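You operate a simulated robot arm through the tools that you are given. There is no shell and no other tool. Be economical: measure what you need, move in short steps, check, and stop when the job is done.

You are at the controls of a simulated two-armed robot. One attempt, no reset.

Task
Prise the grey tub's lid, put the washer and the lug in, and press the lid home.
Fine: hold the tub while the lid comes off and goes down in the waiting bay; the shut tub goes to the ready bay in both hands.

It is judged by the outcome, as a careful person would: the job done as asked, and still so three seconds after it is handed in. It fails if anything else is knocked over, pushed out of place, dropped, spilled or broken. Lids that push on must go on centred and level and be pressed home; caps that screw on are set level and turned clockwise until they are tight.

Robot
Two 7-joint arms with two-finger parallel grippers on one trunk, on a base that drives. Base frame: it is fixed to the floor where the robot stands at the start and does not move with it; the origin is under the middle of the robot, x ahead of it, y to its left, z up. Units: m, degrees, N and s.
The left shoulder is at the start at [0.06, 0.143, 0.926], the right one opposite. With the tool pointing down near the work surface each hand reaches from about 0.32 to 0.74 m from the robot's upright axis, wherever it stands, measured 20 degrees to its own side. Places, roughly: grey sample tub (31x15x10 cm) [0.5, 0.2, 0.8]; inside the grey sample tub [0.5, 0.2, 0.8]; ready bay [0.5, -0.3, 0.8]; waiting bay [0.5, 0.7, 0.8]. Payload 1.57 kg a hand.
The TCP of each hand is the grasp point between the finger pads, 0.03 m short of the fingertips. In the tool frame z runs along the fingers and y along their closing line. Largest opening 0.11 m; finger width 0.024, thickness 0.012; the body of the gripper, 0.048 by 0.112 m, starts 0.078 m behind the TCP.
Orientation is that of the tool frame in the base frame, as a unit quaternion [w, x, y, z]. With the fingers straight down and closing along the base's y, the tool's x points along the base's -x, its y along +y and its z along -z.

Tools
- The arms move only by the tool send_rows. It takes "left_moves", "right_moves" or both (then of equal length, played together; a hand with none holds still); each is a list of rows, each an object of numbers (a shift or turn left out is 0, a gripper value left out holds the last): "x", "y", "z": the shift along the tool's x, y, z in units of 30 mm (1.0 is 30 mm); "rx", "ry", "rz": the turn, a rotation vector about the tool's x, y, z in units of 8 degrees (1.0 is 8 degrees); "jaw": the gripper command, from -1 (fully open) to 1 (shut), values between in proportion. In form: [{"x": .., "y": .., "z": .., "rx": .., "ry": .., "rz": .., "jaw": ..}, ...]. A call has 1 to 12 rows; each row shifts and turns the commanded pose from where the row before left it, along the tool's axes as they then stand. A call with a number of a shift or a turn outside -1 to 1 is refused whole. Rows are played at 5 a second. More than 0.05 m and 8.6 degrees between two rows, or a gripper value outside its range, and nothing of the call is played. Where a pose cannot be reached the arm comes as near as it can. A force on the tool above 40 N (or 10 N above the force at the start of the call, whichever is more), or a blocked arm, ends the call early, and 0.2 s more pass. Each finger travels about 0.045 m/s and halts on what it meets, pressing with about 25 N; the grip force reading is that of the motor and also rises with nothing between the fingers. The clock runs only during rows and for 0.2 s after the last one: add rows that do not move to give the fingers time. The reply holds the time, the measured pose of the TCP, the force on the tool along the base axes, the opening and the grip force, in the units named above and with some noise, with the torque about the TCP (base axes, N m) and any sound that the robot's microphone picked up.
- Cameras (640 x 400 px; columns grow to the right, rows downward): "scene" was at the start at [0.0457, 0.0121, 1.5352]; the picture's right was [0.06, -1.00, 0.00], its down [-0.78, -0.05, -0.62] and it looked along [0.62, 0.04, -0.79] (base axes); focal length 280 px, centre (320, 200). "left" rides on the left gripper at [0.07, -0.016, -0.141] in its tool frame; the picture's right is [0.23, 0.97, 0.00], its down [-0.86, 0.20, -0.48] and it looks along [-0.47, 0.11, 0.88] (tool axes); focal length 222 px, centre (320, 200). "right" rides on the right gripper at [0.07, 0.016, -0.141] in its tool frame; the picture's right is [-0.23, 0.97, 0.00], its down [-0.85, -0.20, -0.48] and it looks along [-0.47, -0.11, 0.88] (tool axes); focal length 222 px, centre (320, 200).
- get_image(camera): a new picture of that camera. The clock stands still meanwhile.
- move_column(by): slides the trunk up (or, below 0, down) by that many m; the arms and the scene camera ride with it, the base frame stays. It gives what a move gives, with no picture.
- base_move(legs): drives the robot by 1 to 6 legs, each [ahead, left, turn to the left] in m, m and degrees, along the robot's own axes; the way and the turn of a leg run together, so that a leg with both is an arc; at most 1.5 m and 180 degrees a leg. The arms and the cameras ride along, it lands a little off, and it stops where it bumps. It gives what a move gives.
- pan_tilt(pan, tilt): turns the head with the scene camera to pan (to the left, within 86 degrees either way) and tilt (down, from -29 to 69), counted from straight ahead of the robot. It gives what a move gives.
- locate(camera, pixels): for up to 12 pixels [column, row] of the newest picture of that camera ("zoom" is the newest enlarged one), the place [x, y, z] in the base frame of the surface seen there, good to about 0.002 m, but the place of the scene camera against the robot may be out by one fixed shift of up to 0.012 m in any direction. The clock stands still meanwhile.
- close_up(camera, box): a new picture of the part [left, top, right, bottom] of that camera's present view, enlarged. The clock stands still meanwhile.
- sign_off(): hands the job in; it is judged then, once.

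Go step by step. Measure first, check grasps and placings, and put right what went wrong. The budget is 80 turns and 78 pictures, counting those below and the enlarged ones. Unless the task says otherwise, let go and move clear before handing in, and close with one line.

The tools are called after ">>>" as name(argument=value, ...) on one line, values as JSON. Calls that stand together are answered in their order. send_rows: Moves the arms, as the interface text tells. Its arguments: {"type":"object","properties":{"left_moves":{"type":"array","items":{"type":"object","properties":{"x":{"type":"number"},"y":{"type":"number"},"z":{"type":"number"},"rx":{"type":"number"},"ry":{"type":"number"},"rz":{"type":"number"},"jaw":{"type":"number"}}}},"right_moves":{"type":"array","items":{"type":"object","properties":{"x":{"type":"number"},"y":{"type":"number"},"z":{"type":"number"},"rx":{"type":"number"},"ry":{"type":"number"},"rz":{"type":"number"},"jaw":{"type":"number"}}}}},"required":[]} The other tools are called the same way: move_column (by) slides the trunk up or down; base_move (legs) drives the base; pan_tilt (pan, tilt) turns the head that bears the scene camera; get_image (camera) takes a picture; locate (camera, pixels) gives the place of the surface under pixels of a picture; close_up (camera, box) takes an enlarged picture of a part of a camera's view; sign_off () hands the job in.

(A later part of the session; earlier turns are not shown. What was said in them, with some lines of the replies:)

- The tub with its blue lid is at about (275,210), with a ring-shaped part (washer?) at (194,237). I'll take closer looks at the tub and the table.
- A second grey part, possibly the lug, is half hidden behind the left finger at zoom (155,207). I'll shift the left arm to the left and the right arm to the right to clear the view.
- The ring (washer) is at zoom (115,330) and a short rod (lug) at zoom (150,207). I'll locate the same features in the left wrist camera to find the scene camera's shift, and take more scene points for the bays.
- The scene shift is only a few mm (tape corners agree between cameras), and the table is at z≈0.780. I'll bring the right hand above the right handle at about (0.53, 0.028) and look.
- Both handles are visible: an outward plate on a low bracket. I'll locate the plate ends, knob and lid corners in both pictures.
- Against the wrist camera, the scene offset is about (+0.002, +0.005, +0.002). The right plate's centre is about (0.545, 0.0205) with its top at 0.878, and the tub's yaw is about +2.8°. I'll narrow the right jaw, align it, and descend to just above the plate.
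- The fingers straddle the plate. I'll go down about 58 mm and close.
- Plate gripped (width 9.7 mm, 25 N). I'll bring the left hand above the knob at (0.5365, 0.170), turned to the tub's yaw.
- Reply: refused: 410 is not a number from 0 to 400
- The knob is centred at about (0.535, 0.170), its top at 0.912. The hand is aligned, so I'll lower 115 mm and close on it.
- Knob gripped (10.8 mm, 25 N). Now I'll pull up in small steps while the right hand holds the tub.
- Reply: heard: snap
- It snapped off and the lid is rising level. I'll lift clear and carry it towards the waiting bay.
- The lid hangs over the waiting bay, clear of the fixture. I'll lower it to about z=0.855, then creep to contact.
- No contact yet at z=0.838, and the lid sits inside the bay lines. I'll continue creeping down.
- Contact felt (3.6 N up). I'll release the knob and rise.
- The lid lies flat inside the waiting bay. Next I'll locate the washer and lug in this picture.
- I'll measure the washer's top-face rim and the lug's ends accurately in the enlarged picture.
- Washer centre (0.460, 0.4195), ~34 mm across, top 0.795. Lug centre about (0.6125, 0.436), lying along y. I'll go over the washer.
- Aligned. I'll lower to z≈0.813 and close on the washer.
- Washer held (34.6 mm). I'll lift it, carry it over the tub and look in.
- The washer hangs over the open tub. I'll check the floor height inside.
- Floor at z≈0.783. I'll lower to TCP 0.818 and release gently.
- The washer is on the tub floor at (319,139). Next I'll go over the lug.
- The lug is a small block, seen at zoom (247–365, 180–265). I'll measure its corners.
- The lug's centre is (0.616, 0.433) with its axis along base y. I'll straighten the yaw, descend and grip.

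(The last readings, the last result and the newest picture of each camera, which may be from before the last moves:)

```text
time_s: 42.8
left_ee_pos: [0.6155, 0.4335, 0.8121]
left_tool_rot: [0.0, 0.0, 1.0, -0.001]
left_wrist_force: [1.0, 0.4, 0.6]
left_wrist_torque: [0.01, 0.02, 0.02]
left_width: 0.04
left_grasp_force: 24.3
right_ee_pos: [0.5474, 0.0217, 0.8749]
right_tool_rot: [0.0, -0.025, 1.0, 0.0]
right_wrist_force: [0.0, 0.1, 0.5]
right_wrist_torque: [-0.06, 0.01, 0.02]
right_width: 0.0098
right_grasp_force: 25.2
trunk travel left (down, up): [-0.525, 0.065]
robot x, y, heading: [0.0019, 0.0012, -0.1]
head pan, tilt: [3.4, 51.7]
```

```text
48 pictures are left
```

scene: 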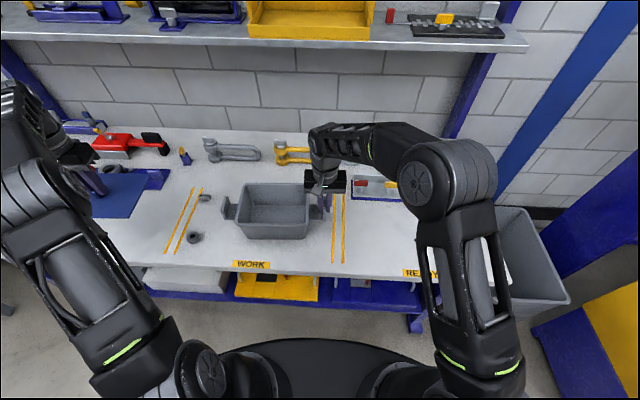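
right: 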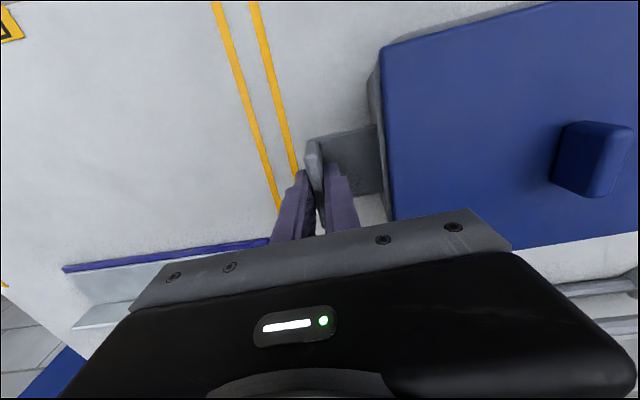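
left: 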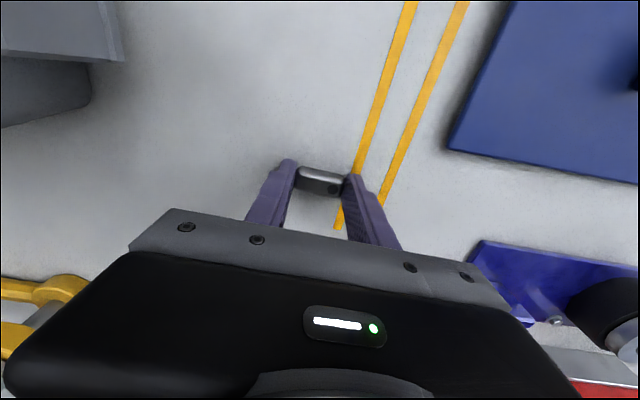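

Lug gripped (40 mm). I'll lift and carry it over the tub.

>>> send_rows(left_moves=[{"z": -0.5}, {"z": -0.8}, {"z": -0.9}, {"z": -0.9}, {"z": -0.9}, {"z": -0.9}, {}])

>>> send_rows(left_moves=[{"y": -0.92, "x": 0.187}, {"y": -0.92, "x": 0.187}, {"y": -0.92, "x": 0.187}, {"y": -0.92, "x": 0.187}, {"y": -0.92, "x": 0.187}, {"y": -0.92, "x": 0.187}, {"y": -0.92, "x": 0.187}, {"y": -0.92, "x": 0.187}, {"y": -0.92, "x": 0.187}, {}, {}])

>>> get_image(camera="left")

```text
time_s: 44.4
left_ee_pos: [0.6161, 0.4314, 0.9598]
left_tool_rot: [-0.001, 0.0, 1.0, 0.0]
left_wrist_force: [0.7, -0.7, -1.2]
left_wrist_torque: [0.01, -0.02, 0.01]
left_width: 0.0399
left_grasp_force: 24.6
right_ee_pos: [0.5473, 0.0205, 0.8745]
right_tool_rot: [0.0, -0.024, 1.0, 0.0]
right_wrist_force: [0.4, 0.1, -0.3]
right_wrist_torque: [-0.1, 0.05, 0.03]
right_width: 0.0099
right_grasp_force: 24.4
trunk travel left (down, up): [-0.525, 0.065]
robot x, y, heading: [-0.0005, 0.0036, -0.1]
head pan, tilt: [3.4, 51.7]
```

```text
time_s: 46.8
left_ee_pos: [0.5671, 0.1819, 0.9595]
left_tool_rot: [0.0, 0.0, 1.0, 0.001]
left_wrist_force: [0.5, -0.1, -0.6]
left_wrist_torque: [0.01, 0.0, 0.02]
left_width: 0.0399
left_grasp_force: 25.2
right_ee_pos: [0.5458, 0.021, 0.8747]
right_tool_rot: [0.0, -0.025, 1.0, -0.001]
right_wrist_force: [0.5, -0.3, -0.2]
right_wrist_torque: [-0.02, 0.02, 0.02]
right_width: 0.0099
right_grasp_force: 25.1
trunk travel left (down, up): [-0.525, 0.065]
robot x, y, heading: [-0.0018, 0.0005, -0.0]
head pan, tilt: [3.4, 51.7]
```

```text
47 pictures are left
```

left: 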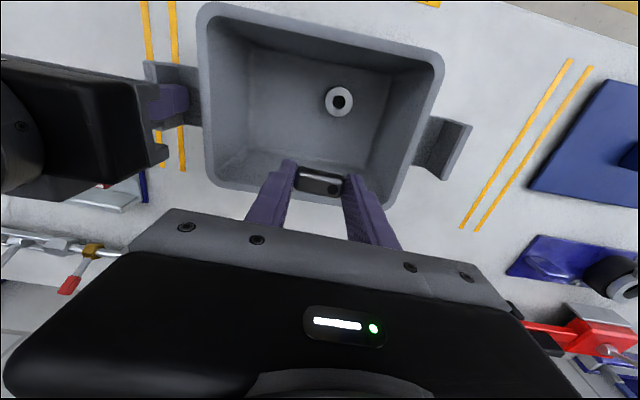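

The lug hangs behind the washer, inside the tub's outline. I'll lower and release it.

>>> send_rows(left_moves=[{"z": 0.9, "x": 0.1}, {"z": 0.9}, {"z": 0.9}, {"z": 0.9}, {"z": 0.6}, {"z": 0.4}, {"z": 0.08}, {}])

>>> send_rows(left_moves=[{"jaw": 0.05}, {}, {}, {"z": -0.5}, {"z": -0.9}, {"z": -0.9}, {"z": -0.9}, {"z": -0.9}, {"z": -0.6}, {}])

>>> get_image(camera="left")

>>> close_up(camera="scene", box=[170, 130, 350, 260])

```text
time_s: 48.6
left_ee_pos: [0.5634, 0.1824, 0.8205]
left_tool_rot: [0.0, 0.0, 1.0, 0.0]
left_wrist_force: [0.1, -0.8, -0.8]
left_wrist_torque: [-0.01, 0.0, -0.04]
left_width: 0.0397
left_grasp_force: 25.3
right_ee_pos: [0.5468, 0.0218, 0.8749]
right_tool_rot: [0.0, -0.025, 1.0, 0.0]
right_wrist_force: [-0.1, -1.4, 0.3]
right_wrist_torque: [-0.1, 0.02, 0.06]
right_width: 0.0099
right_grasp_force: 24.8
trunk travel left (down, up): [-0.525, 0.065]
robot x, y, heading: [-0.0003, -0.0004, 0.2]
head pan, tilt: [3.4, 51.7]
```

```text
time_s: 50.8
left_ee_pos: [0.561, 0.1827, 0.961]
left_tool_rot: [0.0, 0.0, 1.0, 0.001]
left_wrist_force: [-0.3, 0.7, 0.4]
left_wrist_torque: [-0.02, 0.03, 0.01]
left_width: 0.0523
left_grasp_force: 0.1
right_ee_pos: [0.5457, 0.0208, 0.8744]
right_tool_rot: [0.0, -0.024, 1.0, 0.0]
right_wrist_force: [-0.3, -0.8, -0.3]
right_wrist_torque: [-0.05, -0.01, 0.01]
right_width: 0.0098
right_grasp_force: 25.0
trunk travel left (down, up): [-0.525, 0.065]
robot x, y, heading: [0.0005, -0.0009, 0.0]
head pan, tilt: [3.4, 51.7]
```

```text
46 pictures are left
```

left: 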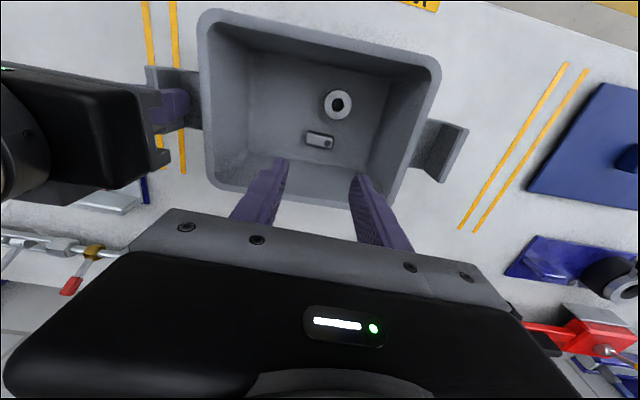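

```text
3.08 times, centred on (260, 195) of scene
```

zoom: 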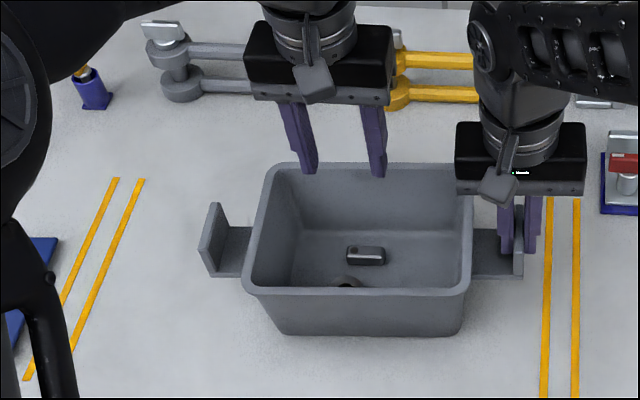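

Washer and lug are both lying in the tub. I'll go back over the lid's knob with the left hand.

>>> send_rows(left_moves=[{"rz": -0.35}, {"y": 0.967, "x": 0.122}, {"y": 0.967, "x": 0.122}, {"y": 0.967, "x": 0.122}, {"y": 0.967, "x": 0.122}, {"y": 0.967, "x": 0.122}, {"y": 0.967, "x": 0.122}, {"y": 0.967, "x": 0.122}, {"y": 0.967, "x": 0.122}, {"y": 0.967, "x": 0.122}, {"y": 0.967, "x": 0.122}, {"y": 0.967, "x": 0.122}])

>>> send_rows(left_moves=[{"y": 0.967, "x": 0.122}, {"y": 0.967, "x": 0.122}, {"y": 0.967, "x": 0.122}, {"y": 0.967, "x": 0.122}, {}, {}])

>>> get_image(camera="left")

>>> locate(camera="left", pixels=[[320, 135], [320, 145], [318, 155], [250, 62], [405, 100]])

```text
time_s: 53.4
left_ee_pos: [0.5057, 0.5008, 0.9607]
left_tool_rot: [-0.001, -0.025, 1.0, 0.0]
left_wrist_force: [0.0, 0.1, 0.2]
left_wrist_torque: [-0.01, -0.01, -0.02]
left_width: 0.052
left_grasp_force: 0.0
right_ee_pos: [0.5462, 0.0209, 0.8745]
right_tool_rot: [0.0, -0.024, 1.0, -0.001]
right_wrist_force: [0.0, 0.6, -0.2]
right_wrist_torque: [0.05, -0.02, 0.01]
right_width: 0.0096
right_grasp_force: 24.5
trunk travel left (down, up): [-0.525, 0.065]
robot x, y, heading: [-0.0013, 0.0042, -0.1]
head pan, tilt: [3.4, 51.7]
```

```text
time_s: 54.8
left_ee_pos: [0.4853, 0.614, 0.96]
left_tool_rot: [0.0, -0.024, 1.0, 0.0]
left_wrist_force: [0.5, 0.0, 0.7]
left_wrist_torque: [0.0, -0.01, 0.0]
left_width: 0.0522
left_grasp_force: 0.1
right_ee_pos: [0.546, 0.02, 0.875]
right_tool_rot: [0.0, -0.025, 1.0, 0.0]
right_wrist_force: [0.0, 0.4, -0.2]
right_wrist_torque: [-0.09, -0.11, -0.04]
right_width: 0.0099
right_grasp_force: 24.6
trunk travel left (down, up): [-0.525, 0.065]
robot x, y, heading: [0.0026, 0.0021, -0.0]
head pan, tilt: [3.4, 51.7]
```

```text
44 pictures are left
```

left: 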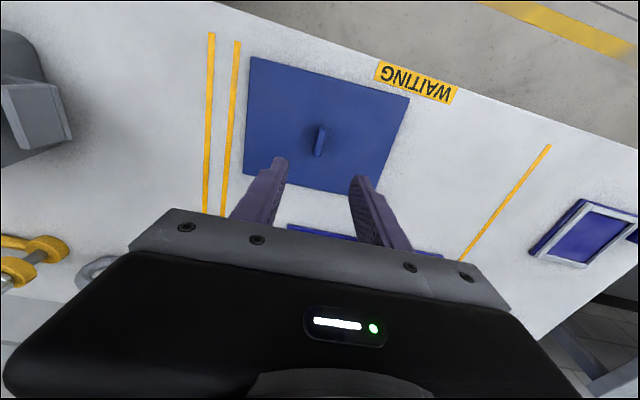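

```text
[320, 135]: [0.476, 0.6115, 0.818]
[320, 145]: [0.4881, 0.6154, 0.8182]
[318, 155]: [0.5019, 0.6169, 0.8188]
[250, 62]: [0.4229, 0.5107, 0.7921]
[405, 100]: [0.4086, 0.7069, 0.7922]
```

Same pose as at the release, with the lid undisturbed. I'll descend, grip the knob and lift.

>>> send_rows(left_moves=[{"z": 0.9}, {"z": 0.9}, {"z": 0.9}, {"z": 0.9}, {"z": 0.6}, {"z": 0.15}, {}, {"jaw": 1}, {}, {}, {}])

>>> send_rows(left_moves=[{"z": -0.2}, {"z": -0.5}, {"z": -0.9}, {"z": -0.9}, {"z": -0.9}, {"z": -0.9}, {"z": -0.9}, {}])

>>> get_image(camera="left")

```text
time_s: 57.2
left_ee_pos: [0.4867, 0.6135, 0.83]
left_tool_rot: [0.0, -0.025, 1.0, -0.001]
left_wrist_force: [0.1, 0.1, -0.1]
left_wrist_torque: [-0.02, -0.01, -0.01]
left_width: 0.011
left_grasp_force: 25.3
right_ee_pos: [0.5454, 0.0213, 0.8752]
right_tool_rot: [0.0, -0.024, 1.0, 0.001]
right_wrist_force: [0.1, 0.6, 0.5]
right_wrist_torque: [-0.05, 0.02, 0.06]
right_width: 0.0097
right_grasp_force: 24.9
trunk travel left (down, up): [-0.525, 0.065]
robot x, y, heading: [-0.0001, -0.0002, -0.0]
head pan, tilt: [3.4, 51.7]
```

```text
time_s: 59.0
left_ee_pos: [0.4859, 0.6145, 0.9859]
left_tool_rot: [0.0, -0.024, 1.0, 0.0]
left_wrist_force: [0.6, -0.2, -0.2]
left_wrist_torque: [-0.03, -0.02, -0.01]
left_width: 0.0113
left_grasp_force: 24.8
right_ee_pos: [0.5455, 0.0213, 0.8742]
right_tool_rot: [0.0, -0.024, 1.0, 0.0]
right_wrist_force: [-0.8, -0.6, 0.5]
right_wrist_torque: [-0.06, -0.04, 0.0]
right_width: 0.01
right_grasp_force: 24.8
trunk travel left (down, up): [-0.525, 0.065]
robot x, y, heading: [0.0018, -0.0014, -0.0]
head pan, tilt: [3.4, 51.7]
```

```text
43 pictures are left
```

left: 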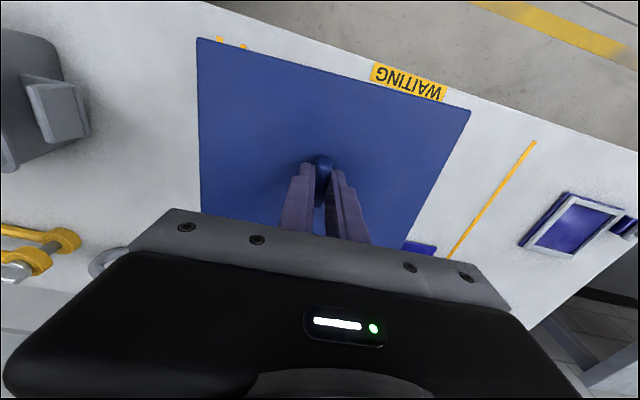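

The lid is in the grip just as before (corners at (197,39) and (470,112)). I'll carry it back over the tub by the reverse path.

>>> send_rows(left_moves=[{"y": -0.93, "x": -0.063}, {"y": -0.93, "x": -0.063}, {"y": -0.93, "x": -0.063}, {"y": -0.93, "x": -0.063}, {"y": -0.93, "x": -0.063}, {"y": -0.93, "x": -0.063}, {"y": -0.93, "x": -0.063}, {"y": -0.93, "x": -0.063}, {"y": -0.93, "x": -0.063}, {"y": -0.93, "x": -0.063}, {"y": -0.93, "x": -0.063}, {"y": -0.93, "x": -0.063}])

>>> send_rows(left_moves=[{"y": -0.93, "x": -0.063}, {"y": -0.93, "x": -0.063}, {"y": -0.93, "x": -0.063}, {"y": -0.9, "x": -0.063}, {}, {}, {}])

>>> send_rows(left_moves=[{"z": 0.6}, {"z": 0.6}, {}, {}])

>>> get_image(camera="left")

>>> close_up(camera="scene", box=[215, 140, 365, 250])

```text
time_s: 61.6
left_ee_pos: [0.527, 0.2821, 0.9866]
left_tool_rot: [0.0, -0.025, 1.0, 0.0]
left_wrist_force: [0.1, 0.5, -0.2]
left_wrist_torque: [0.03, -0.02, 0.0]
left_width: 0.0112
left_grasp_force: 24.7
right_ee_pos: [0.5453, 0.0212, 0.8742]
right_tool_rot: [0.0, -0.025, 1.0, 0.0]
right_wrist_force: [0.0, -0.8, -0.3]
right_wrist_torque: [0.09, 0.04, 0.05]
right_width: 0.0098
right_grasp_force: 25.1
trunk travel left (down, up): [-0.525, 0.065]
robot x, y, heading: [-0.0002, -0.0022, -0.2]
head pan, tilt: [3.4, 51.7]
```

```text
time_s: 63.2
left_ee_pos: [0.538, 0.1716, 0.9851]
left_tool_rot: [0.0, -0.024, 1.0, 0.0]
left_wrist_force: [-0.3, 0.8, -0.7]
left_wrist_torque: [-0.01, -0.02, -0.04]
left_width: 0.011
left_grasp_force: 25.0
right_ee_pos: [0.546, 0.0212, 0.8739]
right_tool_rot: [0.001, -0.024, 1.0, 0.0]
right_wrist_force: [-0.1, -0.7, 0.7]
right_wrist_torque: [-0.07, -0.01, 0.04]
right_width: 0.0098
right_grasp_force: 24.7
trunk travel left (down, up): [-0.525, 0.065]
robot x, y, heading: [0.0, 0.0027, 0.1]
head pan, tilt: [3.4, 51.7]
```

```text
time_s: 64.2
left_ee_pos: [0.5388, 0.1718, 0.9499]
left_tool_rot: [0.0, -0.025, 1.0, 0.0]
left_wrist_force: [-0.3, 0.5, -0.2]
left_wrist_torque: [0.0, -0.01, -0.01]
left_width: 0.0108
left_grasp_force: 25.2
right_ee_pos: [0.5462, 0.0212, 0.8733]
right_tool_rot: [-0.001, -0.024, 1.0, 0.0]
right_wrist_force: [-0.5, 0.1, -0.5]
right_wrist_torque: [-0.05, 0.07, 0.06]
right_width: 0.0096
right_grasp_force: 25.2
trunk travel left (down, up): [-0.525, 0.065]
robot x, y, heading: [-0.0004, -0.0024, -0.2]
head pan, tilt: [3.4, 51.7]
```

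```text
42 pictures are left
```

left: 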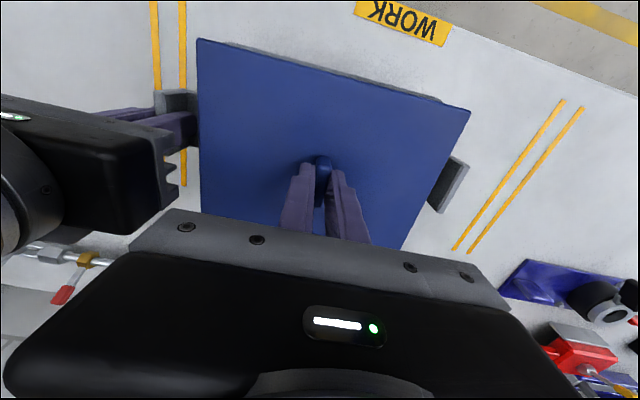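

```text
3.64 times, centred on (290, 195) of scene
```

zoom: 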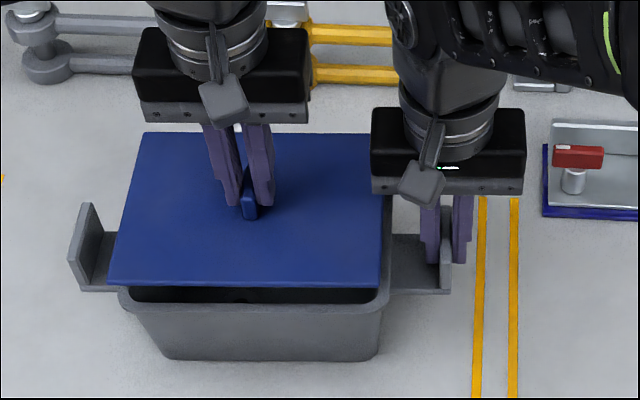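

The lid is level over the rim. I'll shift 2 mm to -y to match the original seat (0.537, 0.1695), then lower to near contact.

>>> send_rows(left_moves=[{"y": -0.07, "x": 0.02}, {"z": 0.3}, {"z": 0.25}, {}, {}])

>>> get_image(camera="left")

>>> close_up(camera="scene", box=[215, 140, 365, 250])

```text
time_s: 65.4
left_ee_pos: [0.538, 0.17, 0.9331]
left_tool_rot: [-0.001, -0.024, 1.0, 0.0]
left_wrist_force: [0.0, -0.4, -0.8]
left_wrist_torque: [0.03, 0.02, -0.02]
left_width: 0.0111
left_grasp_force: 25.1
right_ee_pos: [0.5464, 0.0207, 0.8739]
right_tool_rot: [-0.001, -0.025, 1.0, 0.0]
right_wrist_force: [0.8, -1.1, -0.2]
right_wrist_torque: [-0.08, 0.01, 0.04]
right_width: 0.0099
right_grasp_force: 25.2
trunk travel left (down, up): [-0.525, 0.065]
robot x, y, heading: [-0.0004, 0.0011, -0.2]
head pan, tilt: [3.4, 51.7]
```

```text
40 pictures are left
```

left: 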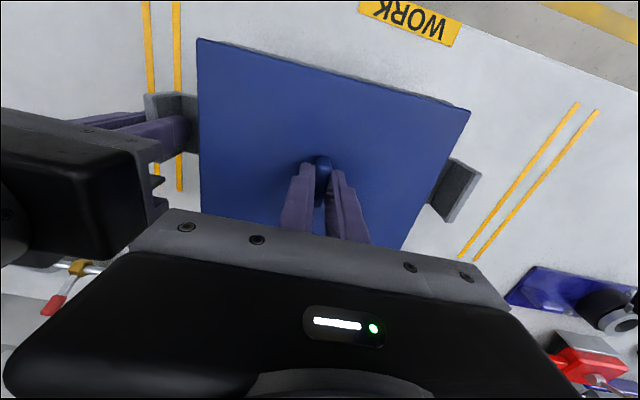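

```text
3.64 times, centred on (290, 195) of scene
```

zoom: 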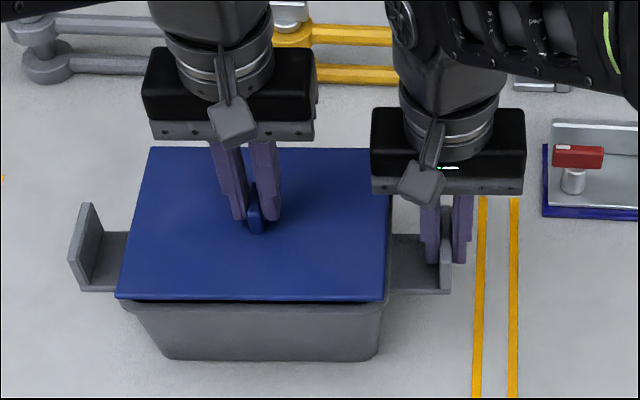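

It matches the picture taken just after prising. I'll creep down in about 2 mm steps.

>>> send_rows(left_moves=[{"z": 0.07}, {"z": 0.07}, {"z": 0.07}, {"z": 0.07}, {}])

```text
time_s: 66.6
left_ee_pos: [0.5373, 0.168, 0.9251]
left_tool_rot: [0.0, -0.025, 1.0, 0.0]
left_wrist_force: [0.5, 0.5, -1.1]
left_wrist_torque: [0.0, 0.01, -0.01]
left_width: 0.011
left_grasp_force: 25.0
right_ee_pos: [0.5464, 0.0203, 0.8747]
right_tool_rot: [0.0, -0.025, 1.0, 0.0]
right_wrist_force: [0.2, -1.3, -0.1]
right_wrist_torque: [-0.04, 0.0, 0.0]
right_width: 0.0097
right_grasp_force: 25.1
trunk travel left (down, up): [-0.525, 0.065]
robot x, y, heading: [-0.0002, -0.0008, -0.2]
head pan, tilt: [3.4, 51.7]
```

>>> send_rows(left_moves=[{"z": 0.05}, {"z": 0.05}, {"z": 0.05}, {}])

>>> close_up(camera="scene", box=[215, 140, 365, 250])

```text
time_s: 67.6
left_ee_pos: [0.5375, 0.1706, 0.9226]
left_tool_rot: [0.002, -0.025, 1.0, 0.0]
left_wrist_force: [-5.9, 4.0, 27.9]
left_wrist_torque: [0.12, 0.13, -0.11]
left_width: 0.0113
left_grasp_force: 25.4
right_ee_pos: [0.545, 0.0211, 0.874]
right_tool_rot: [0.0, -0.024, 1.0, 0.001]
right_wrist_force: [4.7, 0.4, -11.2]
right_wrist_torque: [-0.02, 0.09, -0.36]
right_width: 0.0099
right_grasp_force: 25.4
trunk travel left (down, up): [-0.525, 0.065]
robot x, y, heading: [-0.0014, -0.0041, -0.1]
head pan, tilt: [3.4, 51.7]
heard: snap
```

```text
3.64 times, centred on (290, 195) of scene
```

zoom: 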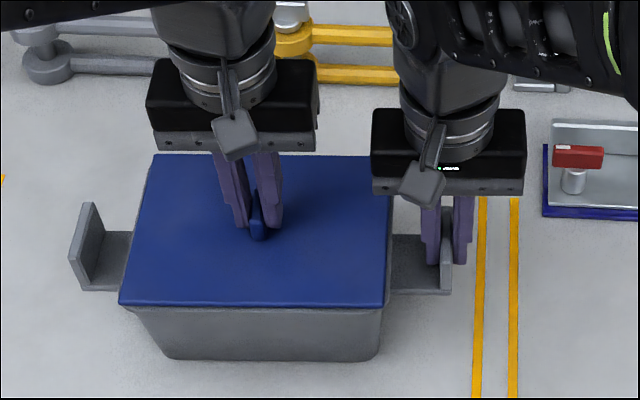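

A snap was heard at z=0.9226 with 28 N of reaction. I'll press a touch more to be sure, ease off, release and measure how level it is.

>>> send_rows(left_moves=[{"z": 0.03}, {}])

>>> send_rows(left_moves=[{"z": -0.13}, {"jaw": 0.1}, {}, {}, {"z": -0.8}, {"z": -0.9}, {"z": -0.9}, {"z": -0.9}, {}])

>>> get_image(camera="left")

>>> close_up(camera="scene", box=[215, 165, 345, 250])

```text
time_s: 68.2
left_ee_pos: [0.5378, 0.1686, 0.9215]
left_tool_rot: [0.002, -0.024, 1.0, 0.0]
left_wrist_force: [-2.9, 4.6, 28.5]
left_wrist_torque: [0.08, 0.0, -0.11]
left_width: 0.0111
left_grasp_force: 24.8
right_ee_pos: [0.5449, 0.0196, 0.8738]
right_tool_rot: [0.0, -0.024, 1.0, 0.001]
right_wrist_force: [2.7, -1.8, -12.4]
right_wrist_torque: [-0.09, -0.27, -0.28]
right_width: 0.0097
right_grasp_force: 25.1
trunk travel left (down, up): [-0.525, 0.065]
robot x, y, heading: [-0.0016, 0.0016, 0.2]
head pan, tilt: [3.4, 51.7]
```

```text
time_s: 70.2
left_ee_pos: [0.5368, 0.1684, 1.0286]
left_tool_rot: [0.0, -0.025, 1.0, 0.0]
left_wrist_force: [0.1, 0.1, -0.9]
left_wrist_torque: [0.01, -0.03, 0.0]
left_width: 0.0494
left_grasp_force: 0.1
right_ee_pos: [0.5473, 0.0217, 0.8746]
right_tool_rot: [-0.001, -0.024, 1.0, 0.0]
right_wrist_force: [0.4, 0.1, -0.4]
right_wrist_torque: [-0.09, -0.1, -0.01]
right_width: 0.0097
right_grasp_force: 25.3
trunk travel left (down, up): [-0.525, 0.065]
robot x, y, heading: [0.0045, -0.0017, 0.1]
head pan, tilt: [3.4, 51.7]
```

```text
37 pictures are left
```

left: 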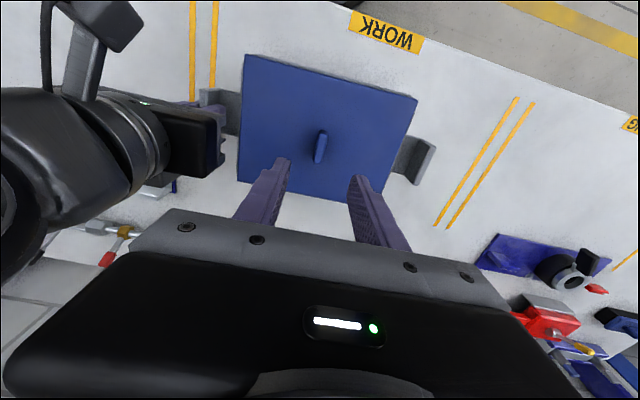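

```text
4.71 times, centred on (280, 208) of scene
```

zoom: 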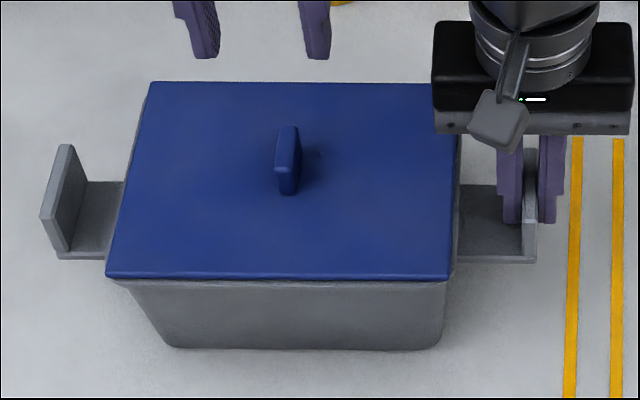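

>>> locate(camera="zoom", pixels=[[158, 88], [425, 90], [120, 270], [440, 270], [370, 110], [200, 260], [380, 260], [290, 240]])

>>> locate(camera="left", pixels=[[250, 62], [410, 100], [243, 160], [320, 150], [322, 135], [430, 145], [414, 183], [412, 138]])

```text
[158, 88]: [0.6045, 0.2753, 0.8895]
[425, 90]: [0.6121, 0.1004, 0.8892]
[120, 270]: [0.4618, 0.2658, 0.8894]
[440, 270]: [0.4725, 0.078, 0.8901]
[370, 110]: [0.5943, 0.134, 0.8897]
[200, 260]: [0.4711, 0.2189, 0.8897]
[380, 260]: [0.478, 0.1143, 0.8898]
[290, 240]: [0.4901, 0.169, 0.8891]
```

```text
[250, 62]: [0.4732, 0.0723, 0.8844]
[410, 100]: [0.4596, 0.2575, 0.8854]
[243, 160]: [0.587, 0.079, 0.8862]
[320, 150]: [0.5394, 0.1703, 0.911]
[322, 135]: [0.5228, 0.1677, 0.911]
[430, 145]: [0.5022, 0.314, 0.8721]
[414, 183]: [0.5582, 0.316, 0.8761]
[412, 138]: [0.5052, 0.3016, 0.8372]
```

The lid top reads 0.889–0.890 at every corner, so it is level, and the snap was heard. Now the left hand goes to the left handle plate at (0.531, 0.318).

>>> send_rows(left_moves=[{"y": 0.994, "jaw": 0.18}, {"y": 0.994}, {"y": 0.994}, {"y": 0.994}, {"y": 0.994}, {}, {"z": 0.9}, {"z": 0.9}, {"z": 0.9}, {}, {}])

>>> get_image(camera="left")

>>> close_up(camera="scene", box=[195, 140, 345, 250])

```text
time_s: 72.6
left_ee_pos: [0.5304, 0.3179, 0.9478]
left_tool_rot: [0.0, -0.024, 1.0, 0.0]
left_wrist_force: [0.3, 0.5, 0.6]
left_wrist_torque: [-0.01, 0.03, 0.0]
left_width: 0.0451
left_grasp_force: 0.0
right_ee_pos: [0.5452, 0.0217, 0.8747]
right_tool_rot: [0.0, -0.025, 1.0, 0.0]
right_wrist_force: [0.2, -0.6, -0.6]
right_wrist_torque: [-0.07, 0.09, 0.04]
right_width: 0.0098
right_grasp_force: 25.1
trunk travel left (down, up): [-0.525, 0.065]
robot x, y, heading: [0.0003, -0.0011, -0.0]
head pan, tilt: [3.4, 51.7]
```

```text
35 pictures are left
```

left: 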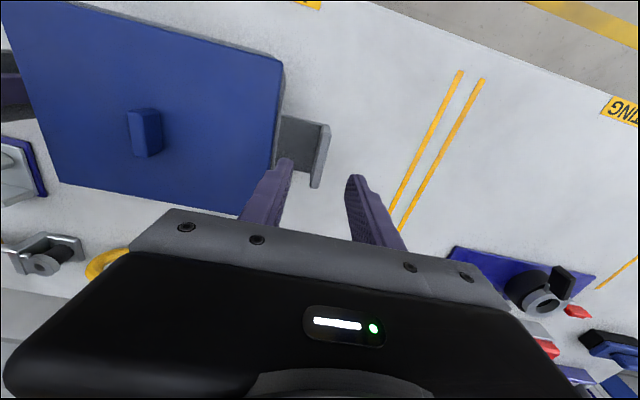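

```text
3.64 times, centred on (270, 195) of scene
```

zoom: 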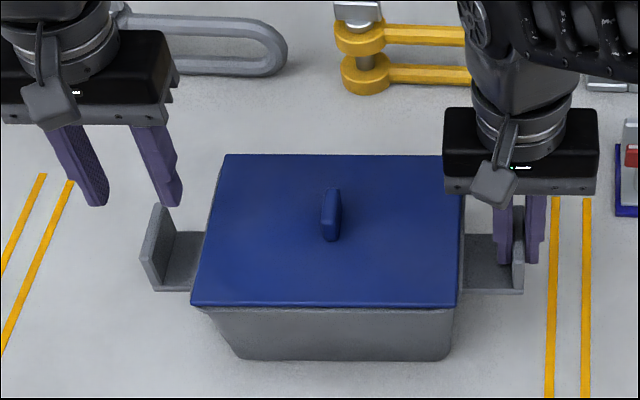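

The plate at (320,155) is between the fingers and the inner one clears the lid. I'll descend 74 mm and grip.

>>> send_rows(left_moves=[{"z": 0.8}, {"z": 0.8}, {"z": 0.6}, {"z": 0.24}, {}, {"jaw": 1}, {}, {}, {}, {}])

>>> get_image(camera="left")

```text
time_s: 74.8
left_ee_pos: [0.5295, 0.3182, 0.8734]
left_tool_rot: [0.001, -0.024, 1.0, 0.0]
left_wrist_force: [0.5, 2.7, -0.4]
left_wrist_torque: [0.06, -0.07, 0.06]
left_width: 0.0098
left_grasp_force: 25.1
right_ee_pos: [0.5466, 0.0209, 0.8747]
right_tool_rot: [0.0, -0.024, 1.0, 0.0]
right_wrist_force: [-0.8, -2.0, 0.9]
right_wrist_torque: [0.0, 0.0, 0.05]
right_width: 0.0095
right_grasp_force: 24.9
trunk travel left (down, up): [-0.525, 0.065]
robot x, y, heading: [0.0014, 0.0011, -0.1]
head pan, tilt: [3.4, 51.7]
```

```text
33 pictures are left
```

left: 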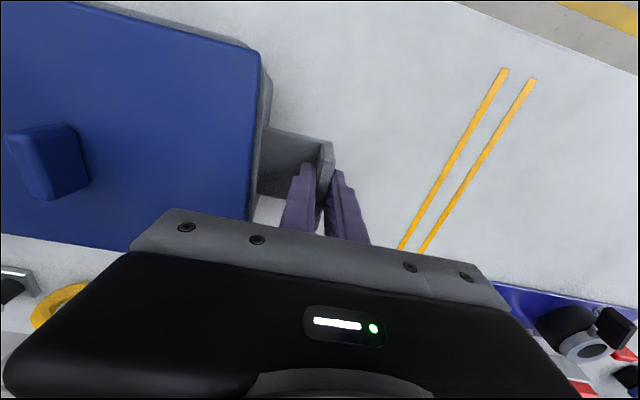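

Both hands hold the handles. I'll lift together by about 6 cm and check.

>>> send_rows(left_moves=[{"z": -0.2}, {"z": -0.3}, {"z": -0.5}, {"z": -0.5}, {"z": -0.5}, {}, {}], right_moves=[{"z": -0.2}, {"z": -0.3}, {"z": -0.5}, {"z": -0.5}, {"z": -0.5}, {}, {}])

>>> get_image(camera="scene")

```text
time_s: 76.4
left_ee_pos: [0.5298, 0.3181, 0.9336]
left_tool_rot: [0.0, -0.024, 1.0, 0.0]
left_wrist_force: [-0.3, 6.6, -4.0]
left_wrist_torque: [0.24, 0.26, 0.08]
left_width: 0.0097
left_grasp_force: 24.7
right_ee_pos: [0.5463, 0.0209, 0.9344]
right_tool_rot: [0.0, -0.025, 1.0, 0.0]
right_wrist_force: [0.6, -6.5, -0.4]
right_wrist_torque: [0.24, -0.19, 0.04]
right_width: 0.0099
right_grasp_force: 25.2
trunk travel left (down, up): [-0.525, 0.065]
robot x, y, heading: [-0.0023, -0.0003, -0.2]
head pan, tilt: [3.4, 51.7]
```

```text
32 pictures are left
```

scene: 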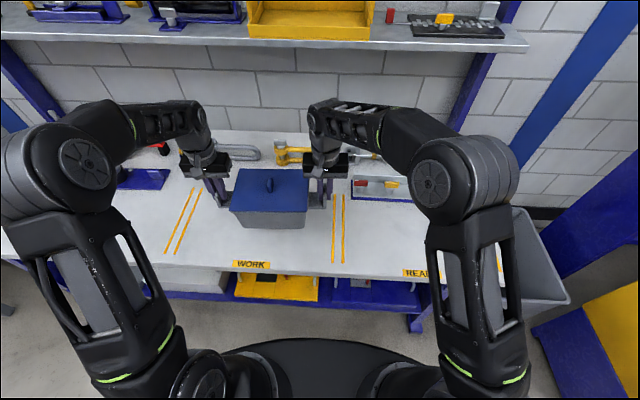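

The tub hangs level in both hands. I'll carry it to the right in lockstep towards the ready bay, half the way first.

>>> send_rows(left_moves=[{"y": -0.4, "x": 0.03}, {"y": -0.688, "x": 0.0544}, {"y": -0.688, "x": 0.0544}, {"y": -0.688, "x": 0.0544}, {"y": -0.688, "x": 0.0544}, {"y": -0.688, "x": 0.0544}, {"y": -0.688, "x": 0.0544}, {"y": -0.688, "x": 0.0544}, {"y": -0.688, "x": 0.0544}, {"y": -0.688, "x": 0.0544}, {"y": -0.4, "x": 0.03}, {}], right_moves=[{"y": -0.4, "x": 0.03}, {"y": -0.688, "x": 0.0544}, {"y": -0.688, "x": 0.0544}, {"y": -0.688, "x": 0.0544}, {"y": -0.688, "x": 0.0544}, {"y": -0.688, "x": 0.0544}, {"y": -0.688, "x": 0.0544}, {"y": -0.688, "x": 0.0544}, {"y": -0.688, "x": 0.0544}, {"y": -0.688, "x": 0.0544}, {"y": -0.4, "x": 0.03}, {}])

>>> get_image(camera="scene")

```text
time_s: 79.0
left_ee_pos: [0.5246, 0.1084, 0.9343]
left_tool_rot: [-0.001, -0.024, 1.0, 0.0]
left_wrist_force: [-2.5, 18.0, -1.9]
left_wrist_torque: [-0.02, -0.14, -0.11]
left_width: 0.0101
left_grasp_force: 25.0
right_ee_pos: [0.5408, -0.1897, 0.9357]
right_tool_rot: [0.0, -0.024, 1.0, -0.001]
right_wrist_force: [1.7, -17.8, -1.3]
right_wrist_torque: [-0.21, 0.12, -0.1]
right_width: 0.0098
right_grasp_force: 24.7
trunk travel left (down, up): [-0.525, 0.065]
robot x, y, heading: [-0.002, -0.0017, -0.0]
head pan, tilt: [3.4, 51.7]
```

```text
31 pictures are left
```

scene: 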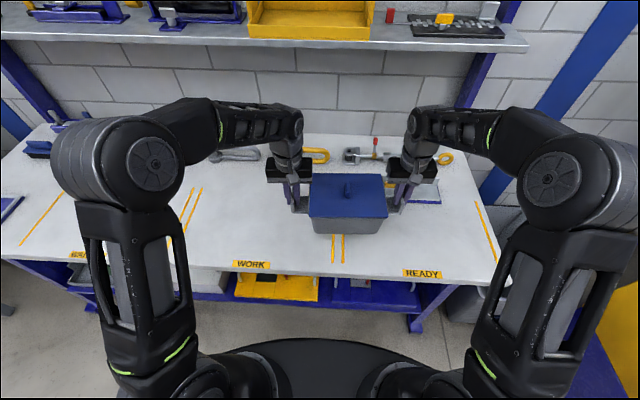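

It's halfway and level, but the hands are squeezing the tub inwards at about 18 N. I'll ease them apart by 1.5 mm each and continue a few rows.

>>> send_rows(left_moves=[{"y": 0.05}, {}, {"y": -0.5, "x": 0.04}, {"y": -0.5, "x": 0.04}, {"y": -0.5, "x": 0.04}, {"y": -0.5, "x": 0.04}, {"y": -0.5, "x": 0.04}, {"y": -0.5, "x": 0.04}, {}], right_moves=[{"y": -0.05}, {}, {"y": -0.5, "x": 0.04}, {"y": -0.5, "x": 0.04}, {"y": -0.5, "x": 0.04}, {"y": -0.5, "x": 0.04}, {"y": -0.5, "x": 0.04}, {"y": -0.5, "x": 0.04}, {}])

```text
time_s: 81.0
left_ee_pos: [0.5207, 0.019, 0.9347]
left_tool_rot: [-0.001, -0.024, 1.0, 0.0]
left_wrist_force: [-1.3, -4.9, -2.5]
left_wrist_torque: [0.41, -0.01, 0.05]
left_width: 0.0098
left_grasp_force: 24.7
right_ee_pos: [0.5382, -0.2801, 0.9336]
right_tool_rot: [0.0, -0.024, 1.0, 0.001]
right_wrist_force: [0.3, 5.8, -0.2]
right_wrist_torque: [0.12, 0.08, -0.14]
right_width: 0.0096
right_grasp_force: 24.2
trunk travel left (down, up): [-0.525, 0.065]
robot x, y, heading: [0.0033, 0.0003, 0.0]
head pan, tilt: [3.4, 51.7]
```

Stress has relaxed to 5 N. I'll continue the remaining ~13 cm.

>>> send_rows(left_moves=[{"y": -0.5, "x": 0.042}, {"y": -0.5, "x": 0.042}, {"y": -0.5, "x": 0.042}, {"y": -0.5, "x": 0.042}, {"y": -0.5, "x": 0.042}, {"y": -0.5, "x": 0.042}, {"y": -0.5, "x": 0.042}, {"y": -0.5, "x": 0.042}, {"y": -0.5, "x": 0.042}, {}, {}], right_moves=[{"y": -0.5, "x": 0.042}, {"y": -0.5, "x": 0.042}, {"y": -0.5, "x": 0.042}, {"y": -0.5, "x": 0.042}, {"y": -0.5, "x": 0.042}, {"y": -0.5, "x": 0.042}, {"y": -0.5, "x": 0.042}, {"y": -0.5, "x": 0.042}, {"y": -0.5, "x": 0.042}, {}, {}])

>>> get_image(camera="scene")

>>> get_image(camera="right")

```text
time_s: 83.4
left_ee_pos: [0.5165, -0.1166, 0.935]
left_tool_rot: [0.0, -0.024, 1.0, -0.001]
left_wrist_force: [1.9, -19.1, -4.2]
left_wrist_torque: [0.41, -0.06, 0.1]
left_width: 0.0097
left_grasp_force: 24.9
right_ee_pos: [0.534, -0.4149, 0.9349]
right_tool_rot: [0.0, -0.026, 1.0, 0.001]
right_wrist_force: [-1.8, 19.6, 0.5]
right_wrist_torque: [0.19, 0.14, -0.07]
right_width: 0.0096
right_grasp_force: 25.3
trunk travel left (down, up): [-0.525, 0.065]
robot x, y, heading: [0.0028, -0.002, 0.0]
head pan, tilt: [3.4, 51.7]
```

```text
30 pictures are left
```

scene: 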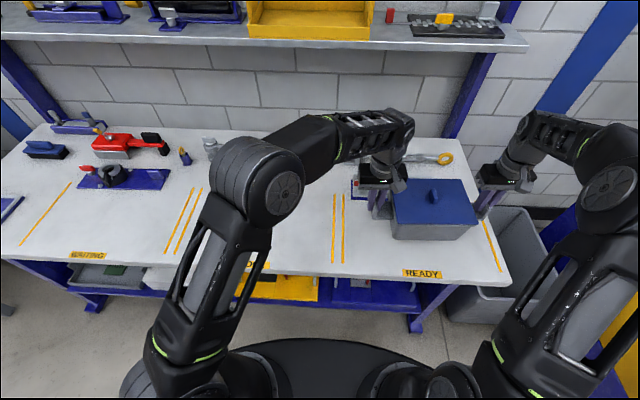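

```text
29 pictures are left
```

right: 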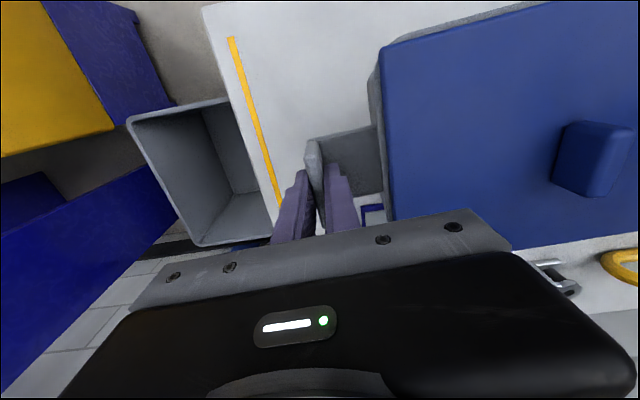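

The tub is over the ready bay, inside the tape lines, and the hands pull apart at 19 N. I'll ease them together by 1.5 mm each and lower most of the way.

>>> send_rows(left_moves=[{"y": -0.05}, {}, {"z": 0.5}, {"z": 0.5}, {"z": 0.5}, {"z": 0.2}, {}, {}], right_moves=[{"y": 0.05}, {}, {"z": 0.5}, {"z": 0.5}, {"z": 0.5}, {"z": 0.2}, {}, {}])

>>> close_up(camera="scene", box=[330, 150, 520, 280])

```text
time_s: 85.2
left_ee_pos: [0.516, -0.1174, 0.8817]
left_tool_rot: [0.001, -0.024, 1.0, 0.001]
left_wrist_force: [-1.9, -1.6, -1.2]
left_wrist_torque: [-0.09, -0.02, -0.14]
left_width: 0.0094
left_grasp_force: 24.7
right_ee_pos: [0.5323, -0.4146, 0.8839]
right_tool_rot: [0.0, -0.024, 1.0, -0.001]
right_wrist_force: [0.5, 1.0, -1.4]
right_wrist_torque: [0.13, 0.06, -0.08]
right_width: 0.0098
right_grasp_force: 24.5
trunk travel left (down, up): [-0.525, 0.065]
robot x, y, heading: [0.0027, -0.0003, 0.2]
head pan, tilt: [3.4, 51.7]
```

```text
3.08 times, centred on (425, 215) of scene
```

zoom: 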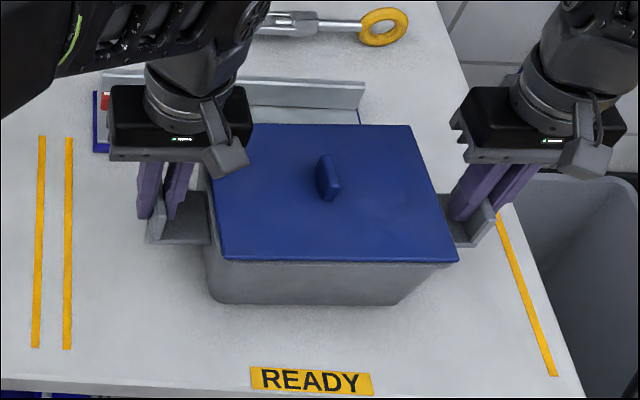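

Stress is gone and the tub is about 9 mm above the table. I'll creep down to contact.

>>> send_rows(left_moves=[{"z": 0.08}, {"z": 0.08}, {"z": 0.08}, {"z": 0.06}, {}, {}], right_moves=[{"z": 0.08}, {"z": 0.08}, {"z": 0.08}, {"z": 0.06}, {}, {}])

```text
time_s: 86.6
left_ee_pos: [0.5175, -0.1172, 0.8746]
left_tool_rot: [0.0, -0.024, 1.0, 0.001]
left_wrist_force: [-0.5, 5.4, -1.2]
left_wrist_torque: [0.06, -0.11, -0.15]
left_width: 0.0098
left_grasp_force: 24.6
right_ee_pos: [0.5328, -0.4138, 0.8743]
right_tool_rot: [0.001, -0.025, 1.0, 0.0]
right_wrist_force: [2.8, -7.5, 5.7]
right_wrist_torque: [0.13, 0.42, -0.09]
right_width: 0.01
right_grasp_force: 24.6
trunk travel left (down, up): [-0.525, 0.065]
robot x, y, heading: [0.0012, 0.0029, 0.1]
head pan, tilt: [3.4, 51.7]
```

It's resting (right hand reads +5.7 N). I'll ease the left down a hair, open both hands partway and rise.

>>> send_rows(left_moves=[{"z": 0.03}, {}, {"jaw": 0.3}, {}, {}, {"z": -0.5}, {"z": -0.8}, {"z": -0.9}, {"z": -0.9}, {}], right_moves=[{}, {}, {"jaw": 0.3}, {}, {}, {"z": -0.5}, {"z": -0.8}, {"z": -0.9}, {"z": -0.9}, {}])

>>> get_image(camera="scene")

>>> close_up(camera="scene", box=[330, 150, 520, 280])

>>> locate(camera="zoom", pixels=[[230, 255], [450, 255], [320, 245], [400, 140], [330, 165], [490, 225], [155, 235], [310, 302]])

```text
time_s: 88.8
left_ee_pos: [0.5164, -0.1167, 0.9663]
left_tool_rot: [0.0, -0.025, 1.0, 0.0]
left_wrist_force: [0.6, -0.5, -0.5]
left_wrist_torque: [0.02, 0.01, 0.04]
left_width: 0.0385
left_grasp_force: 0.2
right_ee_pos: [0.5328, -0.4145, 0.9686]
right_tool_rot: [-0.001, -0.024, 1.0, -0.001]
right_wrist_force: [0.7, 0.2, 0.0]
right_wrist_torque: [-0.04, -0.02, -0.04]
right_width: 0.0385
right_grasp_force: 0.1
trunk travel left (down, up): [-0.525, 0.065]
robot x, y, heading: [0.0036, 0.0004, 0.1]
head pan, tilt: [3.4, 51.7]
```

```text
27 pictures are left
```

scene: 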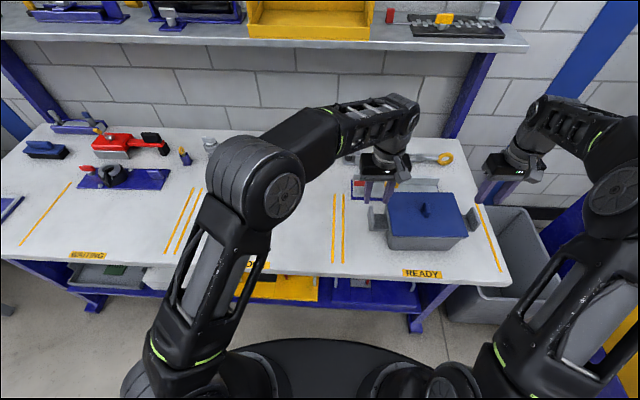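

```text
3.08 times, centred on (425, 215) of scene
```

zoom: 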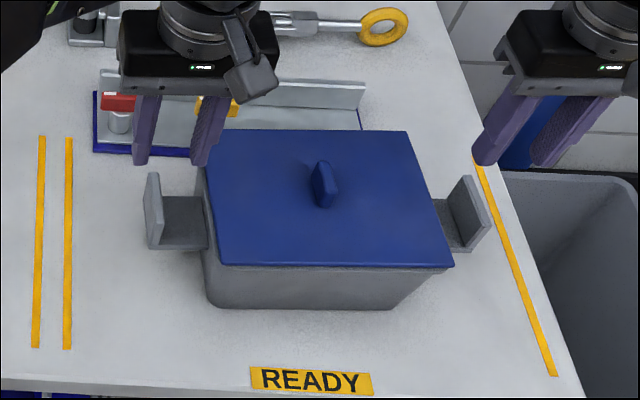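

```text
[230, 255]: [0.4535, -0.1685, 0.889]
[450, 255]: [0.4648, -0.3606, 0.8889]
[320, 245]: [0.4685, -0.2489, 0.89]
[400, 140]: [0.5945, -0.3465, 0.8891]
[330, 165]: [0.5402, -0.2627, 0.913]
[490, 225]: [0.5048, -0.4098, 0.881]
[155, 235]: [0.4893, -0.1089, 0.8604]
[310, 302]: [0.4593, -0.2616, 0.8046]
```

The tub stands level in the ready bay (lid 0.889–0.890 at the corners) with the fixture untouched. I'll raise both arms clear and take a last look.

>>> send_rows(left_moves=[{"z": -0.9}, {"z": -0.9}, {"z": -0.9}, {"y": 0.9}, {"y": 0.9}, {"y": 0.9}, {"y": 0.9}, {"y": 0.9}, {}, {}], right_moves=[{"z": -0.9}, {"z": -0.9}, {"z": -0.9}, {}, {}, {}, {}, {}, {}, {}])

>>> get_image(camera="scene")

>>> get_image(camera="right")

```text
time_s: 91.0
left_ee_pos: [0.5097, 0.0176, 1.0393]
left_tool_rot: [0.0, -0.025, 1.0, -0.001]
left_wrist_force: [-0.3, -0.3, -0.1]
left_wrist_torque: [-0.02, -0.01, 0.01]
left_width: 0.0386
left_grasp_force: 0.1
left hand out of reach, approached as far as the arm can: row 3
right_ee_pos: [0.5321, -0.4136, 1.048]
right_tool_rot: [0.0, -0.025, 1.0, 0.0]
right_wrist_force: [-0.1, 0.4, -0.6]
right_wrist_torque: [-0.01, -0.02, 0.01]
right_width: 0.0384
right_grasp_force: 0.1
trunk travel left (down, up): [-0.525, 0.065]
robot x, y, heading: [-0.0037, 0.0003, -0.1]
head pan, tilt: [3.4, 51.7]
```

```text
25 pictures are left
```

scene: 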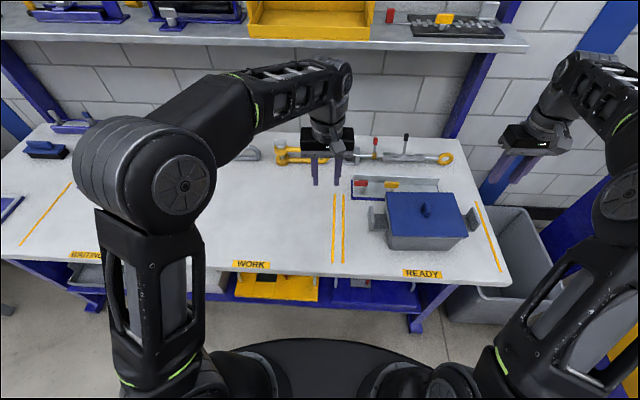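

```text
24 pictures are left
```

right: 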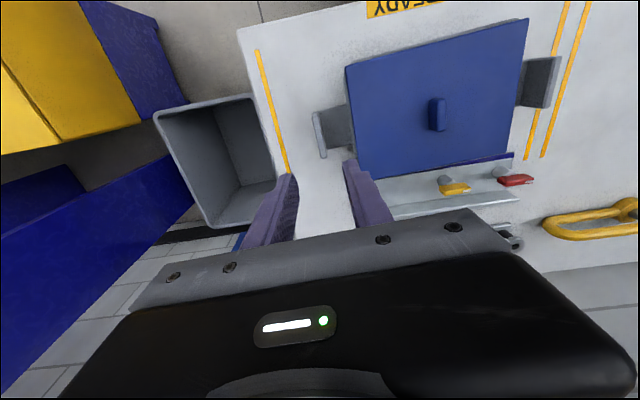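

The shut tub stands inside the ready bay with its lid level, both hands are clear and nothing else has moved, so I'm handing the job in.

>>> sign_off()

```text
The job is handed in.
```

The washer and lug are in the grey tub, its lid is snapped home and level, and the tub stands in the ready bay; I've handed the job in.
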